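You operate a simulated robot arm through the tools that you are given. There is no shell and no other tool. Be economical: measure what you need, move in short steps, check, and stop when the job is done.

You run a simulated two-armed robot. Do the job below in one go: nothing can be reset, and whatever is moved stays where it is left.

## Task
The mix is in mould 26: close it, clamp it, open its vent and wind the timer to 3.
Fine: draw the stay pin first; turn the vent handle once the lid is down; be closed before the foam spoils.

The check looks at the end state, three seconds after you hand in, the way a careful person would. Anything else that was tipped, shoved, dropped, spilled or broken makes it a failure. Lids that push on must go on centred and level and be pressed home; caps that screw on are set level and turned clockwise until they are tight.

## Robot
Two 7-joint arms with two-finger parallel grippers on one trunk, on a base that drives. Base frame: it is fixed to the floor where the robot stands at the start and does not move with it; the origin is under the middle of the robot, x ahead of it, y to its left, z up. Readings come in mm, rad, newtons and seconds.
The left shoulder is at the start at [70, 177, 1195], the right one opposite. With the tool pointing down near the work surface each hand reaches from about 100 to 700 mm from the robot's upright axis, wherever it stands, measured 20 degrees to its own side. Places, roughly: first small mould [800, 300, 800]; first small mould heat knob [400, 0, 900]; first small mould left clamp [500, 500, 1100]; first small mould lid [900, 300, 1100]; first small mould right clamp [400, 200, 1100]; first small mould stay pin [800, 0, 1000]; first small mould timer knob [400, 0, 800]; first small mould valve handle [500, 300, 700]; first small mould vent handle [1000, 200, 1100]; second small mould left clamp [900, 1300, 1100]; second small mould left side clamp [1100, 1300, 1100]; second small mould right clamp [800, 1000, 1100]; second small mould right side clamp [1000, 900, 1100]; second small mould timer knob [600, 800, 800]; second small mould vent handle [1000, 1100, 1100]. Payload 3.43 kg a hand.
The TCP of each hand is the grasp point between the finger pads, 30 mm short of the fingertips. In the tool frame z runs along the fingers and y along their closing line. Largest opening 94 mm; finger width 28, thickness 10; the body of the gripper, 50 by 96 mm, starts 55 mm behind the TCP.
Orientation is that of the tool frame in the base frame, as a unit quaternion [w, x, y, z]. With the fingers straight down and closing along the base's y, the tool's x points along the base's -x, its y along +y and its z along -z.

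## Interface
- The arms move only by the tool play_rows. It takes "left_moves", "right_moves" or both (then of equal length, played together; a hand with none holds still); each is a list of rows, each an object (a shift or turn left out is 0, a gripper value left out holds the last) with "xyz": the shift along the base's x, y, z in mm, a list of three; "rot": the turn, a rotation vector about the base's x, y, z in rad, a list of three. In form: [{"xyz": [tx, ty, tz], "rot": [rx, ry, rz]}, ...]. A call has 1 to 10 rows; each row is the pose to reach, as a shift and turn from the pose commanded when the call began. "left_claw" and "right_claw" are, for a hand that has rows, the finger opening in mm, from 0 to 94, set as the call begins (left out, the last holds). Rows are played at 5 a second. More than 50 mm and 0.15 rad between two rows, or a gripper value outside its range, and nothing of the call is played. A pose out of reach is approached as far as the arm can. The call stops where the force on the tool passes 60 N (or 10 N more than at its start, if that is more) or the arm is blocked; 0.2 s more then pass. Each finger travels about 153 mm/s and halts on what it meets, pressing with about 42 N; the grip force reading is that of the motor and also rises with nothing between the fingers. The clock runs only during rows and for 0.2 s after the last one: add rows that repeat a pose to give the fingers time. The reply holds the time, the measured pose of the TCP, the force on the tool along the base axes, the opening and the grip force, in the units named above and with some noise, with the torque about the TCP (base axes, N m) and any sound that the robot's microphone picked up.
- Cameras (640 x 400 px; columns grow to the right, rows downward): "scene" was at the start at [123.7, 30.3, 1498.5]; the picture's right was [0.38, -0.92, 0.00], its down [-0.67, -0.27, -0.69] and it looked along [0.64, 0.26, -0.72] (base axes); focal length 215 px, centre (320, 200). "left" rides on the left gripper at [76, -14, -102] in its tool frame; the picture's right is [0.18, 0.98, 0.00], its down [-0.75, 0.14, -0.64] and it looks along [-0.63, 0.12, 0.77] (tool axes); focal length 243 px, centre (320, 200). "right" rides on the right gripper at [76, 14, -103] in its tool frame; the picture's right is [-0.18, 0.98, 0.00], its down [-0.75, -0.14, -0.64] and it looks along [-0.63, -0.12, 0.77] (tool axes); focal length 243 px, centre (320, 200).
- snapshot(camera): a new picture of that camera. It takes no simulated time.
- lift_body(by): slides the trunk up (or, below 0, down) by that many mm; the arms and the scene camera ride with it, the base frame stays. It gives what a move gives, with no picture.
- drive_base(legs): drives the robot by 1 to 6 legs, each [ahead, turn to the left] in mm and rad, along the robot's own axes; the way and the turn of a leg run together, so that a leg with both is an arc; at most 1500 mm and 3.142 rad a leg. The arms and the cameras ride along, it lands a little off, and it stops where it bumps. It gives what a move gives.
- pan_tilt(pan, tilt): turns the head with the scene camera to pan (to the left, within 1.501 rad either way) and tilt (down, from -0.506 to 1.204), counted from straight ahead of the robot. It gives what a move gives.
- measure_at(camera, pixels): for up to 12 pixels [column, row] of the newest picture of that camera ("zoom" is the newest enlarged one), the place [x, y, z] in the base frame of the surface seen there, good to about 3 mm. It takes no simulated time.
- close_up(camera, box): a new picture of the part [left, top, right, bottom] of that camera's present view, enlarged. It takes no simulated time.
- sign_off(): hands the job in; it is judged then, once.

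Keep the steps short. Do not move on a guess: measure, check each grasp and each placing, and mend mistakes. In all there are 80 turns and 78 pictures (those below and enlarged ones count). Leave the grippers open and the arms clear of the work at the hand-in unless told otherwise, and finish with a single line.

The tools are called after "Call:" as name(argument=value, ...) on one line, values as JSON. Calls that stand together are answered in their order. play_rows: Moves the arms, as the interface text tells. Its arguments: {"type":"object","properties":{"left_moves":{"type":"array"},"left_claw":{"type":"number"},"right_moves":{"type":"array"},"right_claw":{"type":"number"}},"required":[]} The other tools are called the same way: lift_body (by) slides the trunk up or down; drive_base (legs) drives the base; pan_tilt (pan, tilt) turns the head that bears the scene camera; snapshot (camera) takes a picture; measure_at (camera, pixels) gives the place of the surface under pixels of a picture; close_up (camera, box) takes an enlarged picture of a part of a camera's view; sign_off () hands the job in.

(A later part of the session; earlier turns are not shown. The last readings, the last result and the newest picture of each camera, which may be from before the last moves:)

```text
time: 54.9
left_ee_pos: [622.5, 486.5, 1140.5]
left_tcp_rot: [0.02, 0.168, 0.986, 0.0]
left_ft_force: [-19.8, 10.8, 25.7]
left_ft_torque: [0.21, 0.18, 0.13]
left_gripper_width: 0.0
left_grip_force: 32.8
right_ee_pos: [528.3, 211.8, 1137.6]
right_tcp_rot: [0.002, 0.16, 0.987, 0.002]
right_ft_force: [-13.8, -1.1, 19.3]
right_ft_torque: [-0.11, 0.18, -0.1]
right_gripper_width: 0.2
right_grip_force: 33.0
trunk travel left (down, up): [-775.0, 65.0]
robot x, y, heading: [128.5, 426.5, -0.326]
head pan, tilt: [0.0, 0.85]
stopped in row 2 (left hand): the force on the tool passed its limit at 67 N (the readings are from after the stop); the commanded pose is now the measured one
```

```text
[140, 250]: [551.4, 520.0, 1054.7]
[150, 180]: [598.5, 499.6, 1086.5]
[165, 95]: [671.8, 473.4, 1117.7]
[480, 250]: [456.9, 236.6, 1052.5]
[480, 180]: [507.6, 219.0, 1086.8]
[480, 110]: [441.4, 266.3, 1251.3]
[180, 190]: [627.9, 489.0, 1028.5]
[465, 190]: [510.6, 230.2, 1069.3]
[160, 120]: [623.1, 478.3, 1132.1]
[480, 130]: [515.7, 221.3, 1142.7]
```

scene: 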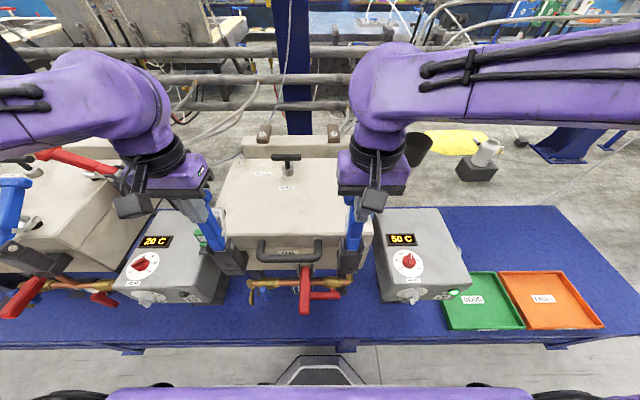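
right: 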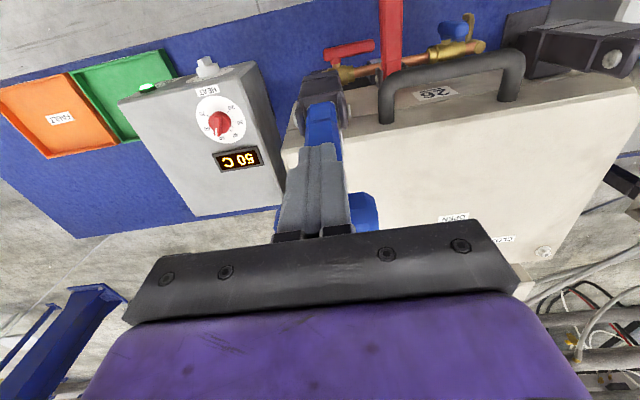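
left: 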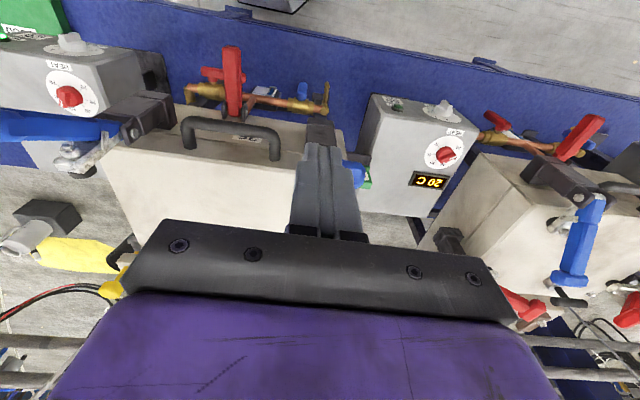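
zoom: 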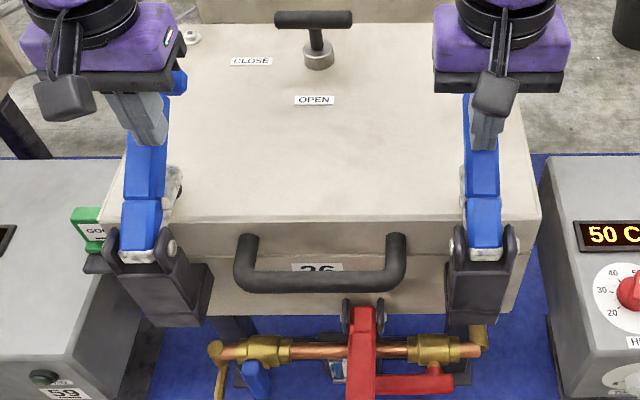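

The handle T is now about 130 mm forward of and 70–75 mm above the pivot, matching mould 59's closed clamp. I lift off again with legal steps.

Call:
play_rows(left_moves=[{"xyz": [0, 0, 30]}, {"xyz": [0, 0, 65]}, {"xyz": [0, 0, 100]}, {"xyz": [0, 0, 130]}], right_moves=[{"xyz": [0, 0, 30]}, {"xyz": [0, 0, 65]}, {"xyz": [-10, -20, 100]}, {"xyz": [-20, -50, 130]}])

Call:
play_rows(left_moves=[{"xyz": [15, -18, 0], "rot": [0, 0, -0.15]}, {"xyz": [30, -36, 0], "rot": [0, 0, -0.3]}, {"xyz": [46, -54, 0], "rot": [0, 0, -0.45]}, {"xyz": [62, -72, 0], "rot": [0, 0, -0.6]}, {"xyz": [77, -90, 0], "rot": [0, 0, -0.75]}, {"xyz": [92, -108, 0], "rot": [0, 0, -0.9]}, {"xyz": [108, -125, 0], "rot": [0, 0, -1.05]}, {"xyz": [123, -143, 0], "rot": [0, 0, -1.2]}, {"xyz": [138, -161, -10], "rot": [0, 0, -1.35]}, {"xyz": [154, -178, -20], "rot": [0, 0, -1.5]}], left_claw=56)

Call:
snapshot(camera="scene")

Call:
snapshot(camera="left")

```text
time: 55.9
left_ee_pos: [636.6, 482.7, 1263.1]
left_tcp_rot: [0.012, 0.167, 0.986, 0.0]
left_ft_force: [0.5, -1.4, 0.1]
left_ft_torque: [0.02, -0.01, 0.02]
left_gripper_width: 0.0
left_grip_force: 32.8
right_ee_pos: [521.4, 155.9, 1261.1]
right_tcp_rot: [-0.006, 0.161, 0.987, 0.004]
right_ft_force: [-0.4, -0.5, -0.3]
right_ft_torque: [0.04, 0.01, -0.02]
right_gripper_width: 0.0
right_grip_force: 32.7
trunk travel left (down, up): [-775.0, 65.0]
robot x, y, heading: [127.0, 423.9, -0.327]
head pan, tilt: [0.0, 0.85]
```

```text
time: 58.1
left_ee_pos: [787.0, 359.5, 1223.5]
left_tcp_rot: [0.01, 0.795, 0.607, -0.009]
left_ft_force: [-0.2, 0.5, 0.5]
left_ft_torque: [-0.04, -0.02, 0.0]
left_gripper_width: 56.1
left_grip_force: 0.1
left hand out of reach, approached as far as the arm can: row 9, 10
right_ee_pos: [521.8, 160.4, 1262.1]
right_tcp_rot: [-0.004, 0.16, 0.987, 0.002]
right_ft_force: [-0.3, 0.8, 0.9]
right_ft_torque: [-0.02, 0.01, 0.0]
right_gripper_width: 0.2
right_grip_force: 32.7
trunk travel left (down, up): [-775.0, 65.0]
robot x, y, heading: [128.3, 423.0, -0.325]
head pan, tilt: [0.0, 0.85]
```

```text
19 pictures are left
```

scene: 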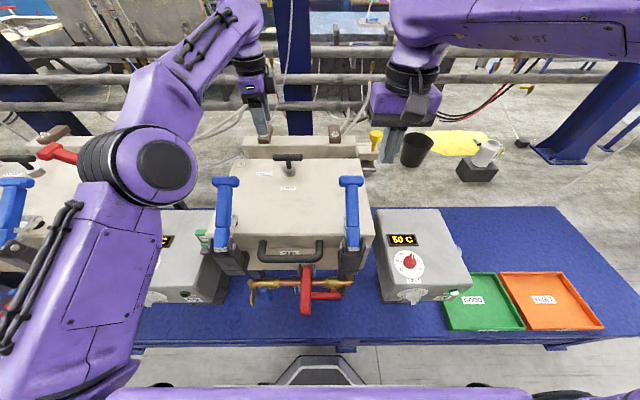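

```text
18 pictures are left
```

left: 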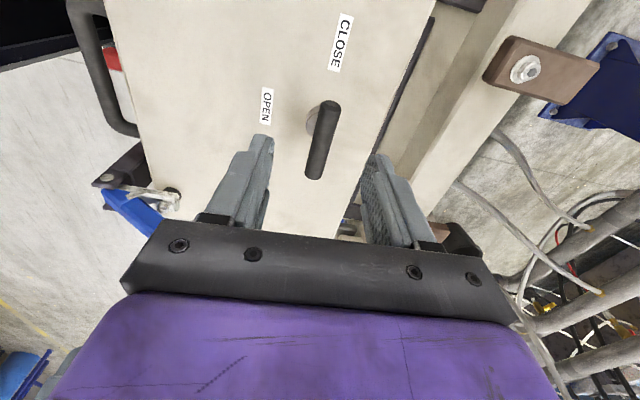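

Both clamps look closed and symmetrical. The left hand is now turned with its fingers either side of the vent bar's line. I shift 52 mm right and lower partway, then re-check.

Call:
play_rows(left_moves=[{"xyz": [-3, -18, -20]}, {"xyz": [-6, -36, -40]}, {"xyz": [-8, -52, -60]}, {"xyz": [-8, -52, -60]}])

Call:
snapshot(camera="left")

Call:
measure_at(camera="left", pixels=[[320, 140], [325, 110], [312, 175], [260, 140]])

```text
time: 59.1
left_ee_pos: [780.7, 303.9, 1162.6]
left_tcp_rot: [0.009, 0.794, 0.608, -0.008]
left_ft_force: [0.1, -0.7, -0.6]
left_ft_torque: [-0.01, 0.03, -0.02]
left_gripper_width: 56.0
left_grip_force: 0.1
right_ee_pos: [521.8, 158.3, 1262.0]
right_tcp_rot: [-0.005, 0.161, 0.987, 0.002]
right_ft_force: [-1.3, 0.5, 0.4]
right_ft_torque: [-0.02, -0.01, 0.01]
right_gripper_width: 0.0
right_grip_force: 32.8
trunk travel left (down, up): [-775.0, 65.0]
robot x, y, heading: [128.2, 421.7, -0.326]
head pan, tilt: [0.0, 0.85]
```

```text
17 pictures are left
```

left: 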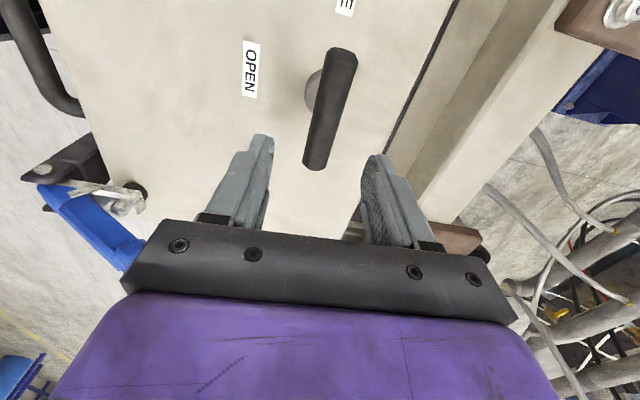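

```text
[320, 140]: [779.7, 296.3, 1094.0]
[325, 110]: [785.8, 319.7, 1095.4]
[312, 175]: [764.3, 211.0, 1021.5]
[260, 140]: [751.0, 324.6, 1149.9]
```

Alignment is good: bar d≈640, hand d≈639.5. I descend to the bar and close on it.

Call:
play_rows(left_moves=[{"xyz": [0, 1, -25]}, {"xyz": [0, 2, -50]}, {"xyz": [0, 3, -74]}, {"xyz": [0, 3, -74]}])

Call:
play_rows(left_moves=[{"xyz": [0, 0, 0]}, {"xyz": [0, 0, 0]}, {"xyz": [0, 0, 0]}], left_claw=5)

Call:
snapshot(camera="left")

```text
time: 60.1
left_ee_pos: [780.8, 306.1, 1088.4]
left_tcp_rot: [0.009, 0.795, 0.607, -0.009]
left_ft_force: [0.3, 0.5, 0.6]
left_ft_torque: [-0.01, -0.01, 0.0]
left_gripper_width: 56.3
left_grip_force: 0.1
right_ee_pos: [521.7, 159.0, 1261.5]
right_tcp_rot: [-0.005, 0.161, 0.987, 0.003]
right_ft_force: [-0.9, 0.4, 1.2]
right_ft_torque: [-0.02, 0.0, 0.02]
right_gripper_width: 0.1
right_grip_force: 32.6
trunk travel left (down, up): [-775.0, 65.0]
robot x, y, heading: [126.6, 422.6, -0.33]
head pan, tilt: [0.0, 0.85]
```

```text
time: 60.9
left_ee_pos: [784.1, 306.1, 1088.9]
left_tcp_rot: [0.01, 0.794, 0.607, -0.008]
left_ft_force: [22.2, -4.8, 13.9]
left_ft_torque: [0.16, -0.16, -0.11]
left_gripper_width: 25.4
left_grip_force: 44.7
right_ee_pos: [524.3, 158.6, 1259.7]
right_tcp_rot: [-0.006, 0.16, 0.987, 0.002]
right_ft_force: [0.0, -0.3, -0.1]
right_ft_torque: [0.0, -0.01, 0.01]
right_gripper_width: 0.1
right_grip_force: 32.9
trunk travel left (down, up): [-775.0, 65.0]
robot x, y, heading: [128.1, 423.6, -0.326]
head pan, tilt: [0.0, 0.85]
```

```text
16 pictures are left
```

left: 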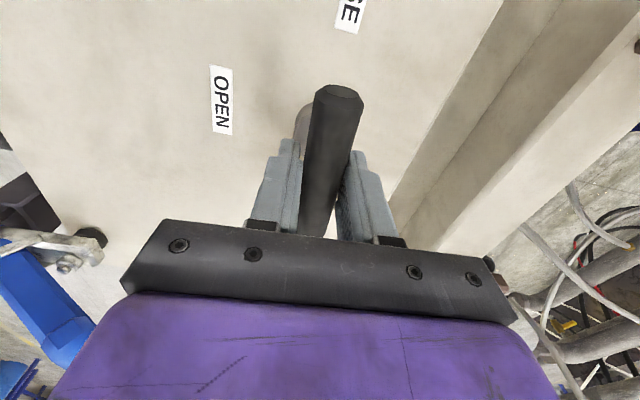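

The bar is gripped (25 mm), with its axis about 4 mm farther forward. I include that shift and turn anticlockwise as seen from above toward OPEN, in steps.

Call:
play_rows(left_moves=[{"xyz": [4, -1, 1], "rot": [0, 0, 0.1]}, {"xyz": [4, -1, 1], "rot": [0, 0, 0.25]}, {"xyz": [4, -1, 1], "rot": [0, 0, 0.4]}, {"xyz": [4, -1, 1], "rot": [0, 0, 0.55]}, {"xyz": [4, -1, 1], "rot": [0, 0, 0.7]}, {"xyz": [4, -1, 1], "rot": [0, 0, 0.85]}, {"xyz": [4, -1, 1], "rot": [0, 0, 1.0]}, {"xyz": [4, -1, 1], "rot": [0, 0, 1.15]}, {"xyz": [4, -1, 1], "rot": [0, 0, 1.3]}, {"xyz": [4, -1, 1], "rot": [0, 0, 1.45]}])

Call:
close_up(camera="scene", box=[220, 120, 380, 220])

```text
time: 63.1
left_ee_pos: [788.7, 307.3, 1089.1]
left_tcp_rot: [0.013, 0.19, 0.982, -0.001]
left_ft_force: [23.6, 3.6, 12.9]
left_ft_torque: [0.18, 0.1, 0.04]
left_gripper_width: 25.5
left_grip_force: 45.1
right_ee_pos: [524.0, 160.5, 1260.8]
right_tcp_rot: [-0.006, 0.16, 0.987, 0.001]
right_ft_force: [0.9, -0.1, -1.0]
right_ft_torque: [0.0, -0.03, 0.01]
right_gripper_width: 0.0
right_grip_force: 33.1
trunk travel left (down, up): [-775.0, 65.0]
robot x, y, heading: [128.7, 420.3, -0.325]
head pan, tilt: [0.0, 0.85]
```

```text
4.00 times, centred on (300, 170) of scene
```

zoom: 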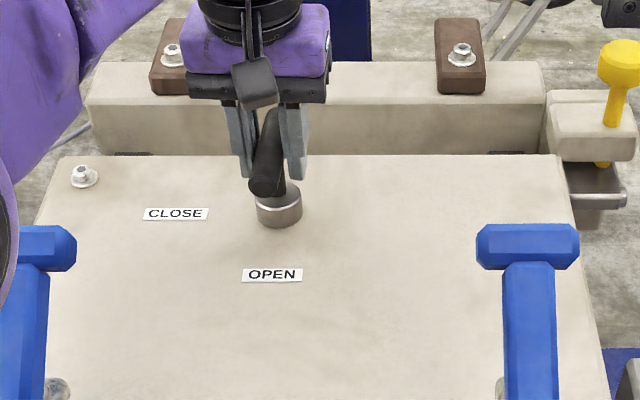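

The bar now points nearly at OPEN with no stop felt yet. I turn a bit further to feel for the end.

Call:
play_rows(left_moves=[{"xyz": [0, 0, 0], "rot": [0, 0, 0.05]}, {"xyz": [0, 0, 0], "rot": [0, 0, 0.1]}, {"xyz": [0, 0, 0], "rot": [0, 0, 0.15]}, {"xyz": [0, 0, 0], "rot": [0, 0, 0.15]}])

```text
time: 64.1
left_ee_pos: [787.3, 307.8, 1088.9]
left_tcp_rot: [0.013, 0.116, 0.993, 0.001]
left_ft_force: [27.2, 7.3, 21.5]
left_ft_torque: [0.63, 0.49, -1.51]
left_gripper_width: 26.5
left_grip_force: 45.0
right_ee_pos: [524.2, 160.0, 1260.7]
right_tcp_rot: [-0.006, 0.161, 0.987, 0.001]
right_ft_force: [0.2, 0.7, -0.4]
right_ft_torque: [0.01, 0.01, 0.02]
right_gripper_width: 0.0
right_grip_force: 33.1
trunk travel left (down, up): [-775.0, 65.0]
robot x, y, heading: [129.5, 423.4, -0.327]
head pan, tilt: [0.0, 0.85]
```

A torque of −1.5 N·m says the stop is reached: the vent is open. I release, lift the left hand clear and bring it back.

Call:
play_rows(left_moves=[{"xyz": [0, 0, 0]}, {"xyz": [0, 0, 0]}, {"xyz": [0, 0, 35]}, {"xyz": [0, 0, 80]}, {"xyz": [0, 0, 125]}, {"xyz": [-30, 30, 150]}, {"xyz": [-60, 60, 160]}, {"xyz": [-95, 90, 160]}], left_claw=60)

Call:
snapshot(camera="scene")

Call:
close_up(camera="scene", box=[370, 240, 480, 320])

Call:
measure_at(camera="zoom", pixels=[[180, 330], [210, 300], [240, 285], [290, 270], [320, 275], [240, 318], [450, 280], [100, 200], [480, 210], [290, 300], [150, 310], [330, 260]])

```text
time: 65.9
left_ee_pos: [762.2, 349.2, 1277.6]
left_tcp_rot: [0.013, 0.117, 0.993, 0.0]
left_ft_force: [0.5, -0.8, -0.7]
left_ft_torque: [-0.02, -0.01, -0.02]
left_gripper_width: 60.1
left_grip_force: 0.0
left hand out of reach, approached as far as the arm can: row 5, 6, 7, 8
right_ee_pos: [522.5, 160.5, 1260.2]
right_tcp_rot: [-0.005, 0.161, 0.987, 0.001]
right_ft_force: [0.0, 0.0, 0.2]
right_ft_torque: [-0.01, 0.03, -0.01]
right_gripper_width: 0.1
right_grip_force: 33.3
trunk travel left (down, up): [-775.0, 65.0]
robot x, y, heading: [127.3, 421.6, -0.327]
head pan, tilt: [0.0, 0.85]
```

```text
14 pictures are left
```

scene: 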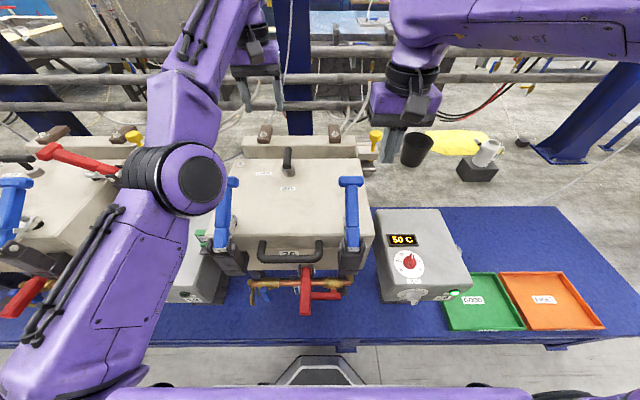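

```text
5.00 times, centred on (425, 280) of scene
```

zoom: 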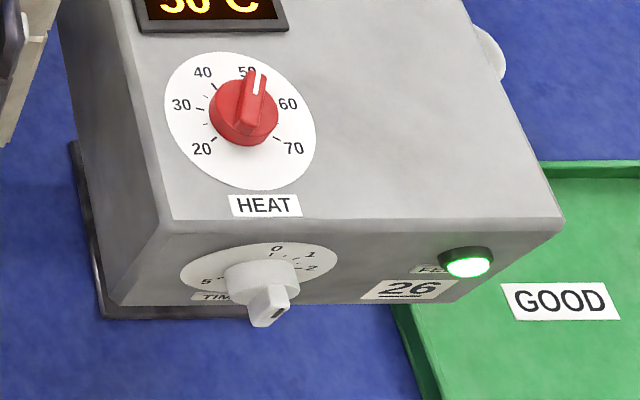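

```text
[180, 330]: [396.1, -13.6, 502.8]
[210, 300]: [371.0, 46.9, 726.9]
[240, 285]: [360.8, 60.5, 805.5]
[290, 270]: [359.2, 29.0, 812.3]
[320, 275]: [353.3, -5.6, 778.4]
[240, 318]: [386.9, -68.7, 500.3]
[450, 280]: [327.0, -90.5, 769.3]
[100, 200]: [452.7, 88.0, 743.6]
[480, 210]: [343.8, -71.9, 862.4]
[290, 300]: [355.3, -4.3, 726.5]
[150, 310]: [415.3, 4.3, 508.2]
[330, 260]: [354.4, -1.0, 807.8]
```

Vent handle now points at OPEN; lid flat, clamps closed. The timer is on the box's vertical front face at d≈336, l≈150. It is too close for a forward-pointing hand, so I back up 230 mm and look at it from there.

Call:
drive_base(legs=[[-230, 0]])

Call:
pan_tilt(pan=-0.4, tilt=0.8)

Call:
close_up(camera="scene", box=[220, 140, 420, 265])

```text
time: 67.6
left_ee_pos: [543.3, 421.1, 1276.8]
left_tcp_rot: [0.012, 0.117, 0.993, 0.001]
left_ft_force: [0.5, -0.9, 0.0]
left_ft_torque: [-0.01, 0.02, 0.0]
left_gripper_width: 59.8
left_grip_force: 0.1
right_ee_pos: [304.3, 233.0, 1260.5]
right_tcp_rot: [-0.005, 0.16, 0.987, 0.002]
right_ft_force: [0.7, 0.0, 0.2]
right_ft_torque: [0.0, 0.0, -0.04]
right_gripper_width: 0.0
right_grip_force: 33.1
trunk travel left (down, up): [-775.0, 65.0]
robot x, y, heading: [-92.8, 497.7, -0.322]
head pan, tilt: [0.0, 0.85]
```

```text
time: 68.5
left_ee_pos: [541.4, 422.0, 1277.2]
left_tcp_rot: [0.013, 0.117, 0.993, 0.002]
left_ft_force: [0.7, -0.1, -0.7]
left_ft_torque: [-0.01, 0.03, 0.0]
left_gripper_width: 60.1
left_grip_force: 0.0
right_ee_pos: [301.1, 233.5, 1261.5]
right_tcp_rot: [-0.003, 0.16, 0.987, 0.002]
right_ft_force: [-1.1, 0.2, 1.0]
right_ft_torque: [0.02, -0.03, 0.01]
right_gripper_width: 0.0
right_grip_force: 32.6
trunk travel left (down, up): [-775.0, 65.0]
robot x, y, heading: [-93.2, 499.7, -0.327]
head pan, tilt: [-0.4, 0.799]
```

```text
3.20 times, centred on (320, 202) of scene
```

zoom: 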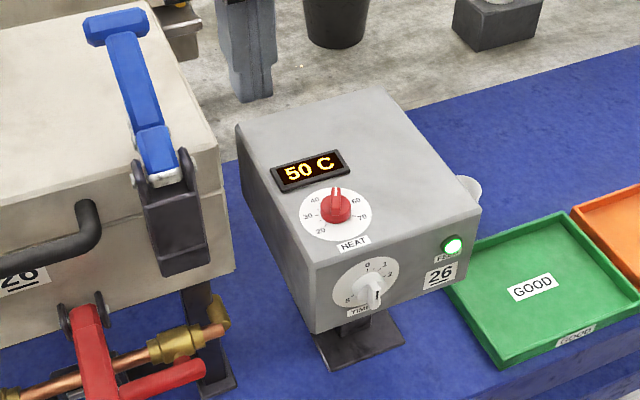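

Now I zoom tightly on the timer dial and measure its parts.

Call:
close_up(camera="scene", box=[315, 212, 355, 244])

Call:
measure_at(camera="zoom", pixels=[[330, 200], [250, 190], [400, 190], [340, 230], [345, 260], [290, 240], [230, 150], [450, 230], [250, 310], [350, 170], [300, 190], [370, 300]])

```text
12.50 times, centred on (335, 228) of scene
```

zoom: 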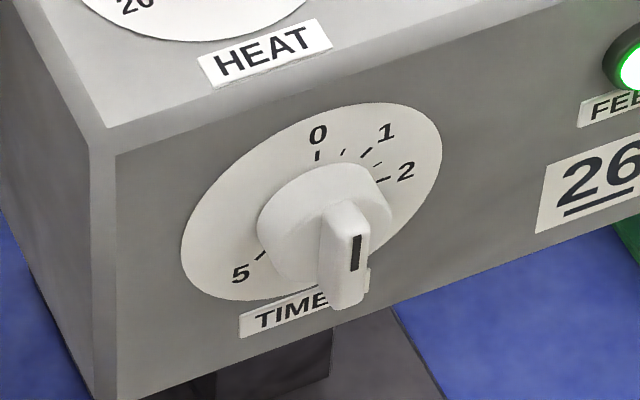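

```text
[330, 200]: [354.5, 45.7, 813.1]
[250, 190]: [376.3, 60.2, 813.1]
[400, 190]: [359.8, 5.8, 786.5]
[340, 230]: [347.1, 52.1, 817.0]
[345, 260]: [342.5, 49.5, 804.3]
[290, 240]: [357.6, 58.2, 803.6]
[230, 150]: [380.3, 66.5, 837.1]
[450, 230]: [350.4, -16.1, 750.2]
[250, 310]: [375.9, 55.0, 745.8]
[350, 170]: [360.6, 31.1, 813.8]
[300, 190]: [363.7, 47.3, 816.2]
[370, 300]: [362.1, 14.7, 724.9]
```

The dial reads 0 at the top and runs clockwise to 5 at lower left. The knob has a fin to grip. I bring the right hand down in front of the box, pitching it to point forward. I do it in two equal halves.

Call:
play_rows(right_moves=[{"xyz": [-5, -13, -38], "rot": [-0.0425, -0.1238, 0]}, {"xyz": [-10, -25, -75], "rot": [-0.085, -0.2476, 0]}, {"xyz": [-16, -38, -113], "rot": [-0.1275, -0.3714, 0]}, {"xyz": [-21, -51, -150], "rot": [-0.17, -0.4952, 0]}, {"xyz": [-26, -64, -188], "rot": [-0.2125, -0.619, 0]}, {"xyz": [-31, -76, -226], "rot": [-0.255, -0.7428, 0]}], right_claw=60)

Call:
play_rows(right_moves=[{"xyz": [-5, -13, -38], "rot": [-0.0425, -0.1238, 0]}, {"xyz": [-10, -25, -75], "rot": [-0.085, -0.2476, 0]}, {"xyz": [-16, -38, -113], "rot": [-0.1275, -0.3714, 0]}, {"xyz": [-21, -51, -150], "rot": [-0.17, -0.4952, 0]}, {"xyz": [-26, -64, -188], "rot": [-0.2125, -0.619, 0]}, {"xyz": [-31, -76, -226], "rot": [-0.255, -0.7428, 0]}, {"xyz": [-31, -76, -226], "rot": [-0.255, -0.7428, 0]}])

Call:
snapshot(camera="right")

```text
time: 69.9
left_ee_pos: [543.9, 418.2, 1276.5]
left_tcp_rot: [0.011, 0.118, 0.993, 0.003]
left_ft_force: [0.7, -1.1, -0.5]
left_ft_torque: [0.04, -0.02, 0.0]
left_gripper_width: 59.9
left_grip_force: 0.2
right_ee_pos: [271.2, 154.5, 1034.4]
right_tcp_rot: [0.371, 0.148, 0.915, -0.06]
right_ft_force: [0.1, -0.9, -0.5]
right_ft_torque: [0.04, -0.01, 0.05]
right_gripper_width: 60.1
right_grip_force: 0.1
trunk travel left (down, up): [-775.0, 65.0]
robot x, y, heading: [-92.0, 499.3, -0.328]
head pan, tilt: [-0.4, 0.799]
```

```text
time: 71.5
left_ee_pos: [541.6, 420.9, 1277.6]
left_tcp_rot: [0.013, 0.117, 0.993, 0.001]
left_ft_force: [0.5, 0.3, -0.1]
left_ft_torque: [0.03, -0.01, 0.02]
left_gripper_width: 59.8
left_grip_force: 0.1
right_ee_pos: [314.0, 180.6, 891.2]
right_tcp_rot: [0.669, 0.117, 0.719, -0.15]
right_ft_force: [0.0, -0.1, -0.8]
right_ft_torque: [-0.02, -0.01, -0.01]
right_gripper_width: 60.0
right_grip_force: 0.1
right hand out of reach, approached as far as the arm can: row 1, 3, 4, 5, 6, 7
trunk travel left (down, up): [-775.0, 65.0]
robot x, y, heading: [-90.9, 495.2, -0.325]
head pan, tilt: [-0.4, 0.799]
```

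```text
10 pictures are left
```

right: 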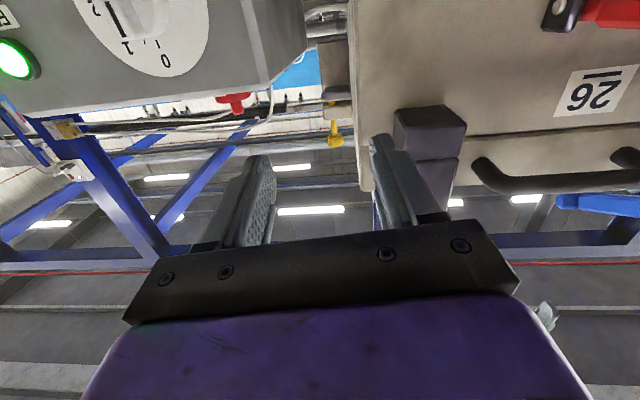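

The arm is at a limit because the shoulder is high for a low, forward-pointing hand. I lower the trunk 110 mm; the left hand stays well above the mould.

Call:
lift_body(by=-110)

```text
time: 72.9
left_ee_pos: [543.1, 421.9, 1168.0]
left_tcp_rot: [0.012, 0.116, 0.993, 0.001]
left_ft_force: [0.2, -0.9, -0.1]
left_ft_torque: [0.0, -0.01, -0.02]
left_gripper_width: 59.8
left_grip_force: 0.1
right_ee_pos: [314.9, 180.4, 780.8]
right_tcp_rot: [0.668, 0.118, 0.719, -0.152]
right_ft_force: [-0.1, 0.4, 0.3]
right_ft_torque: [0.01, 0.01, -0.01]
right_gripper_width: 60.0
right_grip_force: 0.0
trunk travel left (down, up): [-665.0, 175.0]
robot x, y, heading: [-93.1, 497.6, -0.325]
head pan, tilt: [-0.4, 0.799]
```

Now I straighten the small tilt error and move sideways in front of the dial (l≈155, z≈803), then look.

Call:
play_rows(right_moves=[{"xyz": [-10, -28, 6], "rot": [0.009, -0.019, 0.013]}, {"xyz": [-19, -56, 11], "rot": [0.018, -0.038, 0.026]}, {"xyz": [-29, -84, 17], "rot": [0.027, -0.058, 0.04]}, {"xyz": [-38, -112, 22], "rot": [0.035, -0.077, 0.053]}, {"xyz": [-38, -112, 22], "rot": [0.035, -0.077, 0.053]}])

Call:
close_up(camera="right", box=[200, 0, 440, 150])

Call:
measure_at(camera="zoom", pixels=[[320, 100], [320, 150], [320, 200], [250, 150], [390, 150], [320, 50], [280, 120], [360, 120], [200, 150], [450, 150], [320, 250], [320, 20]])

```text
time: 74.1
left_ee_pos: [542.8, 422.3, 1167.7]
left_tcp_rot: [0.012, 0.117, 0.993, 0.001]
left_ft_force: [0.8, -0.6, -0.5]
left_ft_torque: [-0.01, 0.02, -0.02]
left_gripper_width: 60.1
left_grip_force: 0.0
right_ee_pos: [328.0, 165.1, 865.7]
right_tcp_rot: [0.693, 0.118, 0.701, -0.121]
right_ft_force: [0.3, -0.4, 0.3]
right_ft_torque: [-0.02, 0.0, -0.02]
right_gripper_width: 60.1
right_grip_force: 0.1
right hand out of reach, approached as far as the arm can: row 1, 2, 3, 4, 5
trunk travel left (down, up): [-665.0, 175.0]
robot x, y, heading: [-93.3, 500.8, -0.328]
head pan, tilt: [-0.4, 0.799]
```

```text
2.67 times, centred on (320, 75) of right
```

zoom: 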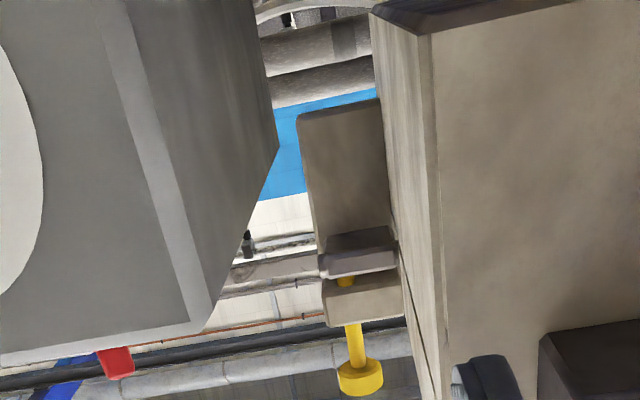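

```text
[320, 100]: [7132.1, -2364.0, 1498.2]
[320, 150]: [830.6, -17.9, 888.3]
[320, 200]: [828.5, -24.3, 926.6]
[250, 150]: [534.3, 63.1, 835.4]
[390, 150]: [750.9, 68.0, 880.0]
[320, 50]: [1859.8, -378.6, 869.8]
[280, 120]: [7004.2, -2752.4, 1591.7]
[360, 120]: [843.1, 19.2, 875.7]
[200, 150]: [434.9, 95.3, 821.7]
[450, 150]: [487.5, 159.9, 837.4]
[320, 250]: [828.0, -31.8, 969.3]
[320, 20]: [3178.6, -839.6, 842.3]
```

The arm is folded too tightly, so I need more distance rather than less height. I back up another 190 mm.

Call:
drive_base(legs=[[-190, 0]])

Call:
play_rows(right_moves=[{"xyz": [0, 0, 0]}, {"xyz": [0, 0, -20]}])

```text
time: 75.7
left_ee_pos: [365.1, 482.8, 1167.9]
left_tcp_rot: [0.013, 0.116, 0.993, 0.001]
left_ft_force: [-0.7, 0.3, 0.1]
left_ft_torque: [-0.03, -0.02, -0.01]
left_gripper_width: 60.0
left_grip_force: 0.0
right_ee_pos: [148.2, 223.2, 864.5]
right_tcp_rot: [0.693, 0.118, 0.7, -0.122]
right_ft_force: [0.7, 1.0, 0.3]
right_ft_torque: [-0.01, -0.01, 0.01]
right_gripper_width: 60.1
right_grip_force: 0.1
trunk travel left (down, up): [-665.0, 175.0]
robot x, y, heading: [-270.5, 558.3, -0.327]
head pan, tilt: [-0.4, 0.799]
```

```text
time: 76.3
left_ee_pos: [363.6, 484.1, 1167.5]
left_tcp_rot: [0.011, 0.116, 0.993, 0.0]
left_ft_force: [0.4, 0.1, 0.6]
left_ft_torque: [0.01, 0.0, -0.03]
left_gripper_width: 60.1
left_grip_force: 0.1
right_ee_pos: [150.9, 231.2, 849.8]
right_tcp_rot: [0.691, 0.118, 0.702, -0.123]
right_ft_force: [0.5, -0.1, -1.1]
right_ft_torque: [0.0, 0.01, 0.01]
right_gripper_width: 60.1
right_grip_force: 0.1
right hand out of reach, approached as far as the arm can: row 2
trunk travel left (down, up): [-665.0, 175.0]
robot x, y, heading: [-271.2, 558.1, -0.327]
head pan, tilt: [-0.4, 0.799]
```

I now move the hand forward and sideways to the pre-grasp in front of the dial (d≈240, l≈155, z≈803).

Call:
play_rows(right_moves=[{"xyz": [38, -13, 0]}, {"xyz": [65, -40, -8]}, {"xyz": [85, -75, -17]}, {"xyz": [100, -105, -27]}, {"xyz": [113, -135, -37]}, {"xyz": [126, -163, -47]}, {"xyz": [126, -163, -47]}])

Call:
close_up(camera="right", box=[200, 0, 440, 150])

Call:
measure_at(camera="zoom", pixels=[[320, 100], [320, 150], [320, 200], [250, 150], [390, 150], [320, 50], [280, 120], [360, 120], [200, 150], [450, 150], [320, 250], [320, 20]])

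```text
time: 77.9
left_ee_pos: [362.5, 483.4, 1167.9]
left_tcp_rot: [0.013, 0.117, 0.993, 0.002]
left_ft_force: [-0.8, -0.3, -0.6]
left_ft_torque: [0.01, -0.06, 0.01]
left_gripper_width: 59.6
left_grip_force: 0.1
right_ee_pos: [302.3, 135.6, 840.9]
right_tcp_rot: [0.675, 0.132, 0.71, -0.151]
right_ft_force: [-0.5, 0.1, -0.1]
right_ft_torque: [0.0, -0.01, -0.03]
right_gripper_width: 59.9
right_grip_force: 0.1
right hand out of reach, approached as far as the arm can: row 2, 3, 4, 5, 6, 7
trunk travel left (down, up): [-665.0, 175.0]
robot x, y, heading: [-270.9, 557.0, -0.33]
head pan, tilt: [-0.4, 0.799]
```

```text
2.67 times, centred on (320, 75) of right
```

zoom: 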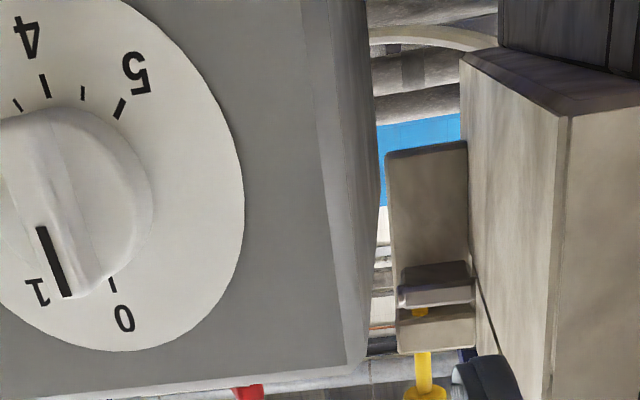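

```text
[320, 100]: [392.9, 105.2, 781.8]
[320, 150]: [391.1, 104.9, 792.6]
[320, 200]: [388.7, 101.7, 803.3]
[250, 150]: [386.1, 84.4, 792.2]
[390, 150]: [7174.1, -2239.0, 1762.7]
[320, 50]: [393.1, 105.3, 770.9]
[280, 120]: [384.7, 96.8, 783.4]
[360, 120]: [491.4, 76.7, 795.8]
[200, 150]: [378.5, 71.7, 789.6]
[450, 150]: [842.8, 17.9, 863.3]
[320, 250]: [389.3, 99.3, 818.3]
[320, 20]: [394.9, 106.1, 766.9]
```

The dial shows clearly upside down: the pointer is at 0, with 48° per unit, so 3 is 144° clockwise. The arm is still limited because the forearm slopes down too much. The hand is clear in front of the bench, so I lower the trunk 180 mm more.

Call:
lift_body(by=-180)

Call:
play_rows(right_moves=[{"xyz": [0, 0, 40]}, {"xyz": [0, 0, 80]}, {"xyz": [0, 0, 120]}, {"xyz": [0, 0, 140]}])

```text
time: 79.9
left_ee_pos: [362.3, 484.6, 988.7]
left_tcp_rot: [0.013, 0.117, 0.993, 0.001]
left_ft_force: [-0.6, 0.2, -1.3]
left_ft_torque: [-0.02, 0.02, -0.01]
left_gripper_width: 59.9
left_grip_force: 0.1
right_ee_pos: [303.2, 134.9, 661.2]
right_tcp_rot: [0.676, 0.133, 0.709, -0.151]
right_ft_force: [0.2, 0.2, 1.3]
right_ft_torque: [0.01, -0.01, 0.01]
right_gripper_width: 60.3
right_grip_force: 0.1
trunk travel left (down, up): [-485.0, 355.0]
robot x, y, heading: [-268.5, 558.9, -0.32]
head pan, tilt: [-0.4, 0.799]
```

```text
time: 80.9
left_ee_pos: [363.6, 482.4, 987.8]
left_tcp_rot: [0.013, 0.117, 0.993, 0.001]
left_ft_force: [0.1, 0.2, 0.3]
left_ft_torque: [-0.01, 0.04, 0.02]
left_gripper_width: 59.8
left_grip_force: 0.0
right_ee_pos: [301.6, 135.1, 800.3]
right_tcp_rot: [0.676, 0.132, 0.709, -0.15]
right_ft_force: [0.9, 0.5, 0.2]
right_ft_torque: [-0.01, 0.02, 0.0]
right_gripper_width: 60.1
right_grip_force: 0.1
trunk travel left (down, up): [-485.0, 355.0]
robot x, y, heading: [-267.2, 554.4, -0.325]
head pan, tilt: [-0.4, 0.799]
```

It tracks exactly now. I correct the small tilt and move 71 mm to the right, in line with the knob, then look.

Call:
play_rows(right_moves=[{"xyz": [-11, -33, 0], "rot": [0.008, -0.025, 0.035]}, {"xyz": [-23, -67, 0], "rot": [0.016, -0.049, 0.071]}, {"xyz": [-23, -67, 0], "rot": [0.016, -0.049, 0.071]}])

Call:
close_up(camera="right", box=[200, 0, 440, 150])

Call:
measure_at(camera="zoom", pixels=[[320, 100], [320, 150], [320, 200], [300, 150], [340, 150], [320, 230], [280, 150], [360, 150], [220, 150], [420, 150], [320, 300], [320, 60]])

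```text
time: 81.7
left_ee_pos: [363.6, 483.5, 986.5]
left_tcp_rot: [0.011, 0.116, 0.993, 0.001]
left_ft_force: [0.6, -0.6, 0.1]
left_ft_torque: [0.02, 0.03, 0.04]
left_gripper_width: 59.9
left_grip_force: 0.1
right_ee_pos: [288.6, 107.4, 810.6]
right_tcp_rot: [0.69, 0.125, 0.701, -0.131]
right_ft_force: [-0.2, 0.2, 0.3]
right_ft_torque: [0.01, -0.02, 0.0]
right_gripper_width: 60.0
right_grip_force: 0.1
right hand out of reach, approached as far as the arm can: row 2, 3
trunk travel left (down, up): [-485.0, 355.0]
robot x, y, heading: [-269.8, 558.1, -0.327]
head pan, tilt: [-0.4, 0.799]
```

```text
2.67 times, centred on (320, 75) of right
```

zoom: 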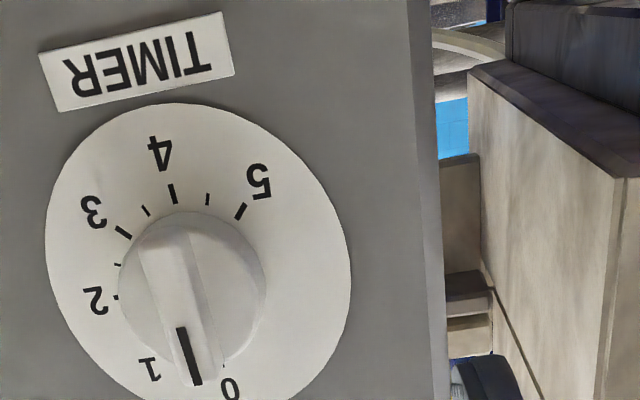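

```text
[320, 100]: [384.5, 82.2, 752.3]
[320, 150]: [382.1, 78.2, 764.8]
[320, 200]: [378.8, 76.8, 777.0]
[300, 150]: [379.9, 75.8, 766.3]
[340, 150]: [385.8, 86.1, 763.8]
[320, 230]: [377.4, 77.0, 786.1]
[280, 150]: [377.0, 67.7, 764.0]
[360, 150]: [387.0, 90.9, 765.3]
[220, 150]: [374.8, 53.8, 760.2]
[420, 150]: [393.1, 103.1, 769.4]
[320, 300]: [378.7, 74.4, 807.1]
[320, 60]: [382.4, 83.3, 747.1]
```

The dial is fully visible with the pointer at 0; the scale runs 0-1-2-3-4-5. I measure the dial edges and knob for the exact centre, and lower the trunk another 120 mm to free the arm.

Call:
measure_at(camera="zoom", pixels=[[50, 240], [346, 275], [190, 106], [250, 270], [125, 270], [190, 240], [162, 255], [195, 350], [215, 370], [195, 380], [200, 215], [180, 300]])

Call:
lift_body(by=-120)

```text
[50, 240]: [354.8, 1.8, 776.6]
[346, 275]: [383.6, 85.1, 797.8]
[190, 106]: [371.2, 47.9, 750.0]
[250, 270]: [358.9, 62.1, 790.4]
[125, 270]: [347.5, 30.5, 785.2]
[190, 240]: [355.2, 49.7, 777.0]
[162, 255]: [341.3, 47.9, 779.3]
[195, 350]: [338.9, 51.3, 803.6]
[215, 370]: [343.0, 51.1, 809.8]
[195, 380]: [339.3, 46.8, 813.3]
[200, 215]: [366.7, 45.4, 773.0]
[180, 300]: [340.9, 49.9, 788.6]
```

```text
time: 83.2
left_ee_pos: [362.6, 483.4, 868.4]
left_tcp_rot: [0.012, 0.116, 0.993, 0.002]
left_ft_force: [-0.4, 0.0, -0.5]
left_ft_torque: [-0.01, 0.04, 0.0]
left_gripper_width: 60.3
left_grip_force: 0.0
right_ee_pos: [288.1, 108.6, 689.9]
right_tcp_rot: [0.69, 0.126, 0.7, -0.132]
right_ft_force: [1.3, -0.5, 0.7]
right_ft_torque: [0.05, -0.05, -0.01]
right_gripper_width: 59.8
right_grip_force: 0.0
trunk travel left (down, up): [-365.0, 475.0]
robot x, y, heading: [-265.4, 561.7, -0.324]
head pan, tilt: [-0.4, 0.799]
```

The knob axis is at l≈159, z≈794. The fin front is at d≈305 and the knob face at d≈319. I raise the hand to that height, aligned, at d≈240.

Call:
play_rows(right_moves=[{"xyz": [-3, -9, 30]}, {"xyz": [-6, -18, 60], "rot": [0.002, -0.007, 0.018]}, {"xyz": [-9, -27, 90], "rot": [0.005, -0.014, 0.036]}, {"xyz": [-12, -35, 104], "rot": [0.005, -0.014, 0.036]}, {"xyz": [-12, -35, 104], "rot": [0.005, -0.014, 0.036]}], right_claw=44)

```text
time: 84.4
left_ee_pos: [363.5, 483.4, 867.0]
left_tcp_rot: [0.013, 0.117, 0.993, 0.001]
left_ft_force: [0.3, 0.2, 0.6]
left_ft_torque: [-0.02, 0.01, -0.03]
left_gripper_width: 60.1
left_grip_force: 0.0
right_ee_pos: [280.9, 98.3, 795.3]
right_tcp_rot: [0.694, 0.124, 0.698, -0.125]
right_ft_force: [-0.1, -0.3, 0.1]
right_ft_torque: [0.03, 0.01, 0.0]
right_gripper_width: 43.9
right_grip_force: 0.1
right hand out of reach, approached as far as the arm can: row 2, 3, 4, 5
trunk travel left (down, up): [-365.0, 475.0]
robot x, y, heading: [-270.9, 557.9, -0.323]
head pan, tilt: [-0.4, 0.799]
```

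It is still 25 mm short laterally: the arm can't point straight ahead that far to my right. A turn of the robot to the right makes this a natural toe-in pose. First I raise and pull back the left hand, then turn 0.2 rad right.

Call:
play_rows(left_moves=[{"xyz": [-12, 4, 40]}, {"xyz": [-24, 8, 80]}, {"xyz": [-36, 12, 120]}, {"xyz": [-48, 16, 160]}, {"xyz": [-57, 20, 200]}], right_moves=[{"xyz": [-8, 3, 0]}, {"xyz": [-17, 6, 0]}, {"xyz": [-25, 9, 0]}, {"xyz": [-34, 12, 0]}, {"xyz": [-42, 15, 0]}])

Call:
drive_base(legs=[[0, -0.2]])

```text
time: 85.6
left_ee_pos: [306.0, 517.3, 975.8]
left_tcp_rot: [0.014, 0.117, 0.993, 0.0]
left_ft_force: [-0.4, -0.5, -0.5]
left_ft_torque: [-0.03, -0.01, 0.0]
left_gripper_width: 59.9
left_grip_force: 0.0
left hand out of reach, approached as far as the arm can: row 1, 2, 3, 4, 5
right_ee_pos: [237.0, 114.4, 798.3]
right_tcp_rot: [0.697, 0.116, 0.698, -0.117]
right_ft_force: [-0.9, 0.7, 0.2]
right_ft_torque: [-0.01, -0.02, -0.01]
right_gripper_width: 44.0
right_grip_force: 0.1
right hand out of reach, approached as far as the arm can: row 1, 2
trunk travel left (down, up): [-365.0, 475.0]
robot x, y, heading: [-275.0, 559.4, -0.325]
head pan, tilt: [-0.4, 0.799]
```

```text
time: 86.7
left_ee_pos: [288.1, 400.9, 975.1]
left_tcp_rot: [0.012, 0.216, 0.976, -0.001]
left_ft_force: [0.4, 0.4, -0.2]
left_ft_torque: [0.01, 0.02, -0.04]
left_gripper_width: 60.0
left_grip_force: 0.2
right_ee_pos: [140.0, 21.0, 796.2]
right_tcp_rot: [0.681, 0.186, 0.683, -0.187]
right_ft_force: [-0.8, -0.2, 0.9]
right_ft_torque: [-0.01, 0.0, 0.02]
right_gripper_width: 44.0
right_grip_force: 0.0
trunk travel left (down, up): [-365.0, 475.0]
robot x, y, heading: [-270.4, 559.0, -0.525]
head pan, tilt: [-0.4, 0.799]
```

Now the hand turns back 0.2 rad and moves to d≈245, l≈159, z≈794.

Call:
play_rows(right_moves=[{"xyz": [36, 12, 0], "rot": [0, 0, 0.05]}, {"xyz": [72, 25, -1], "rot": [0, 0, 0.1]}, {"xyz": [108, 38, -2], "rot": [0, 0, 0.15]}, {"xyz": [143, 50, -2], "rot": [0, 0, 0.2]}, {"xyz": [143, 50, -2], "rot": [0, 0, 0.2]}])

Call:
snapshot(camera="right")

Call:
measure_at(camera="right", pixels=[[305, 100], [310, 120], [315, 140], [300, 80], [340, 100], [270, 100], [310, 60], [325, 110]])

```text
time: 87.9
left_ee_pos: [288.0, 401.5, 973.6]
left_tcp_rot: [0.013, 0.215, 0.977, 0.0]
left_ft_force: [-0.5, 0.1, 0.4]
left_ft_torque: [-0.01, -0.01, 0.02]
left_gripper_width: 60.0
left_grip_force: 0.1
right_ee_pos: [282.5, 70.2, 795.4]
right_tcp_rot: [0.696, 0.116, 0.699, -0.117]
right_ft_force: [-0.2, -0.3, 0.7]
right_ft_torque: [0.01, -0.03, -0.02]
right_gripper_width: 44.1
right_grip_force: 0.1
trunk travel left (down, up): [-365.0, 475.0]
robot x, y, heading: [-268.9, 558.5, -0.529]
head pan, tilt: [-0.4, 0.799]
```

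```text
6 pictures are left
```

right: 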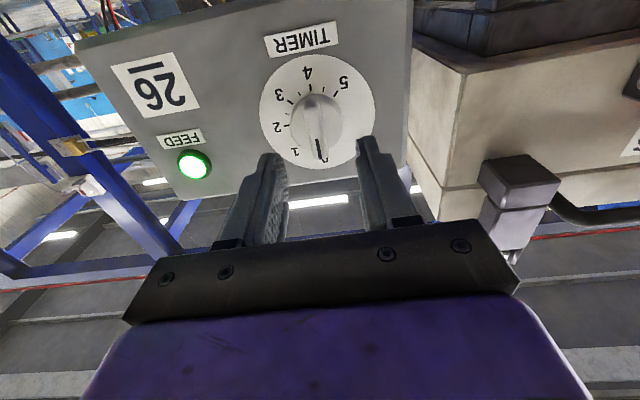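

```text
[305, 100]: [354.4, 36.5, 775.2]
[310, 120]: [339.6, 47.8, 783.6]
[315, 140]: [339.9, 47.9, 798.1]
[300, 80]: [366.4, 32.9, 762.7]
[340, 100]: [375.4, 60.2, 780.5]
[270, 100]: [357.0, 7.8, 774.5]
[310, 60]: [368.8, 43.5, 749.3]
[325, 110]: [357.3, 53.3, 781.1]
```

Aligned: fin at l≈156–158, hand at l≈158. I advance 42 mm so the tips straddle the fin, then close.

Call:
play_rows(right_moves=[{"xyz": [13, -5, -1]}, {"xyz": [26, -9, -1]}, {"xyz": [39, -14, -1]}, {"xyz": [39, -14, -1]}])

Call:
play_rows(right_moves=[{"xyz": [0, 0, 0]}, {"xyz": [0, 0, 0]}, {"xyz": [0, 0, 0]}], right_claw=2)

```text
time: 88.9
left_ee_pos: [287.5, 401.5, 976.1]
left_tcp_rot: [0.012, 0.216, 0.976, 0.0]
left_ft_force: [0.1, 0.0, -0.6]
left_ft_torque: [0.04, 0.04, -0.01]
left_gripper_width: 60.0
left_grip_force: 0.1
right_ee_pos: [322.8, 57.2, 792.9]
right_tcp_rot: [0.697, 0.116, 0.698, -0.117]
right_ft_force: [-0.1, -0.1, -0.1]
right_ft_torque: [0.0, 0.02, 0.0]
right_gripper_width: 43.9
right_grip_force: 0.2
trunk travel left (down, up): [-365.0, 475.0]
robot x, y, heading: [-269.4, 559.5, -0.525]
head pan, tilt: [-0.4, 0.799]
```

```text
time: 89.7
left_ee_pos: [287.3, 399.3, 973.6]
left_tcp_rot: [0.014, 0.215, 0.976, 0.0]
left_ft_force: [-0.3, 0.2, 0.8]
left_ft_torque: [-0.01, -0.01, 0.03]
left_gripper_width: 60.1
left_grip_force: 0.0
right_ee_pos: [320.7, 55.3, 793.7]
right_tcp_rot: [0.696, 0.118, 0.698, -0.118]
right_ft_force: [2.9, -13.6, 3.9]
right_ft_torque: [0.21, 0.49, 0.04]
right_gripper_width: 12.0
right_grip_force: 44.9
trunk travel left (down, up): [-365.0, 475.0]
robot x, y, heading: [-272.5, 559.2, -0.527]
head pan, tilt: [-0.4, 0.799]
```

The fin is gripped (12 mm). A small side force says the axis is about 2 mm to the right, so I include that shift. I turn clockwise 1.45 rad first and watch.

Call:
play_rows(right_moves=[{"xyz": [-1, -2, 0], "rot": [0.137, -0.047, 0]}, {"xyz": [-1, -2, 0], "rot": [0.274, -0.094, 0]}, {"xyz": [-1, -2, 0], "rot": [0.411, -0.141, 0]}, {"xyz": [-1, -2, 0], "rot": [0.548, -0.188, 0]}, {"xyz": [-1, -2, 0], "rot": [0.686, -0.236, 0]}, {"xyz": [-1, -2, 0], "rot": [0.823, -0.283, 0]}, {"xyz": [-1, -2, 0], "rot": [0.96, -0.33, 0]}, {"xyz": [-1, -2, 0], "rot": [1.097, -0.377, 0]}, {"xyz": [-1, -2, 0], "rot": [1.234, -0.424, 0]}, {"xyz": [-1, -2, 0], "rot": [1.371, -0.471, 0]}])

```text
time: 91.9
left_ee_pos: [287.0, 401.6, 974.3]
left_tcp_rot: [0.013, 0.215, 0.976, 0.0]
left_ft_force: [0.7, 0.6, 0.3]
left_ft_torque: [-0.02, 0.0, 0.03]
left_gripper_width: 60.2
left_grip_force: 0.0
right_ee_pos: [321.6, 55.3, 794.7]
right_tcp_rot: [0.599, 0.549, 0.445, 0.376]
right_ft_force: [11.1, -11.0, 10.7]
right_ft_torque: [-0.09, -0.15, 0.81]
right_gripper_width: 11.7
right_grip_force: 44.6
trunk travel left (down, up): [-365.0, 475.0]
robot x, y, heading: [-268.0, 558.5, -0.521]
head pan, tilt: [-0.4, 0.799]
```

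It followed all the way. I turn the remaining 1.06 rad to reach 144°.

Call:
play_rows(right_moves=[{"xyz": [0, -1, 0], "rot": [0.126, -0.043, 0]}, {"xyz": [0, -1, 0], "rot": [0.251, -0.086, 0]}, {"xyz": [0, -1, 0], "rot": [0.377, -0.13, 0]}, {"xyz": [0, -1, 0], "rot": [0.503, -0.173, 0]}, {"xyz": [0, -1, 0], "rot": [0.628, -0.216, 0]}, {"xyz": [0, -1, 0], "rot": [0.754, -0.259, 0]}, {"xyz": [0, -1, 0], "rot": [0.88, -0.302, 0]}, {"xyz": [0, -1, 0], "rot": [1.005, -0.346, 0]}, {"xyz": [0, -1, 0], "rot": [1.005, -0.346, 0]}])

```text
time: 93.5
left_ee_pos: [281.2, 402.7, 977.6]
left_tcp_rot: [0.014, 0.217, 0.976, -0.001]
left_ft_force: [0.1, -0.1, -0.8]
left_ft_torque: [0.02, 0.04, -0.01]
left_gripper_width: 60.0
left_grip_force: 0.0
right_ee_pos: [324.2, 50.6, 792.2]
right_tcp_rot: [0.375, 0.686, 0.181, 0.596]
right_ft_force: [-36.7, 16.4, -1.7]
right_ft_torque: [-0.14, -0.27, -0.23]
right_gripper_width: 12.1
right_grip_force: 8.8
right hand out of reach, approached as far as the arm can: row 7
trunk travel left (down, up): [-365.0, 475.0]
robot x, y, heading: [-270.6, 558.2, -0.53]
head pan, tilt: [-0.4, 0.799]
stopped in row 7 (right hand): the force on the tool passed its limit at 232 N (the readings are from after the stop); the commanded pose is now the measured one
```

A sudden 232 N spike: the arm likely jumped near its limit and pushed on the knob. Turned 133° so far. I look before doing anything.

Call:
snapshot(camera="right")

```text
5 pictures are left
```

right: 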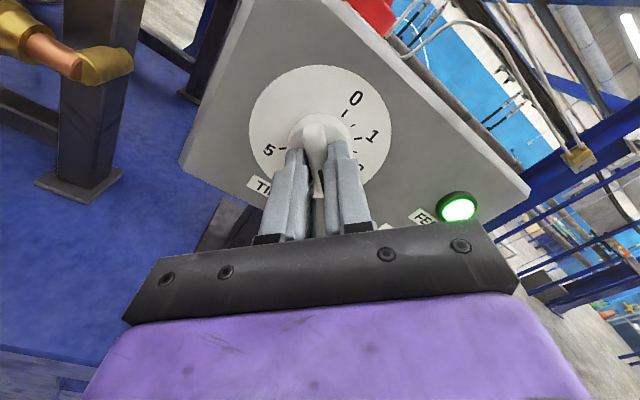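

The knob looks intact and turned along with the fingers. I open, back off 50 mm, and check the reading.

Call:
play_rows(right_moves=[{"xyz": [-2, 1, 0]}, {"xyz": [-3, 1, 0]}, {"xyz": [-18, 6, 0]}, {"xyz": [-33, 11, 0]}, {"xyz": [-50, 17, 0]}, {"xyz": [-66, 23, 0]}], right_claw=44)

Call:
close_up(camera="right", box=[220, 40, 420, 200])

```text
time: 93.8
left_ee_pos: [281.6, 404.2, 976.2]
left_tcp_rot: [0.014, 0.217, 0.976, 0.0]
left_ft_force: [-0.3, 0.1, -0.5]
left_ft_torque: [0.06, -0.01, -0.02]
left_gripper_width: 60.1
left_grip_force: 0.1
right_ee_pos: [326.6, 57.4, 785.0]
right_tcp_rot: [0.37, 0.69, 0.185, 0.594]
right_ft_force: [-39.8, 23.3, -11.7]
right_ft_torque: [-0.16, -0.24, -0.6]
right_gripper_width: 34.4
right_grip_force: 0.0
trunk travel left (down, up): [-365.0, 475.0]
robot x, y, heading: [-270.1, 560.8, -0.529]
head pan, tilt: [-0.4, 0.799]
stopped in row 1 (right hand): the force on the tool passed its limit at 69 N (the readings are from after the stop); the commanded pose is now the measured one
```

```text
2.50 times, centred on (320, 120) of right
```

zoom: 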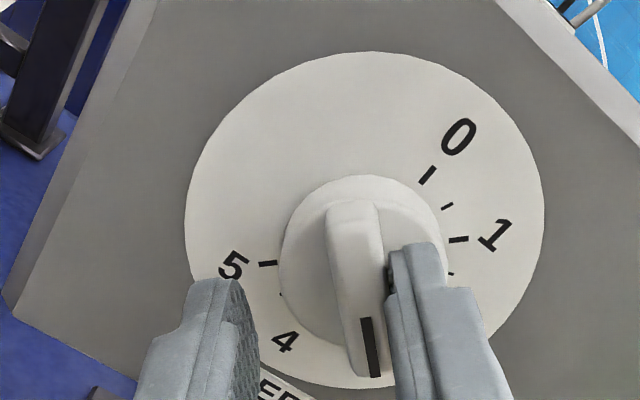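

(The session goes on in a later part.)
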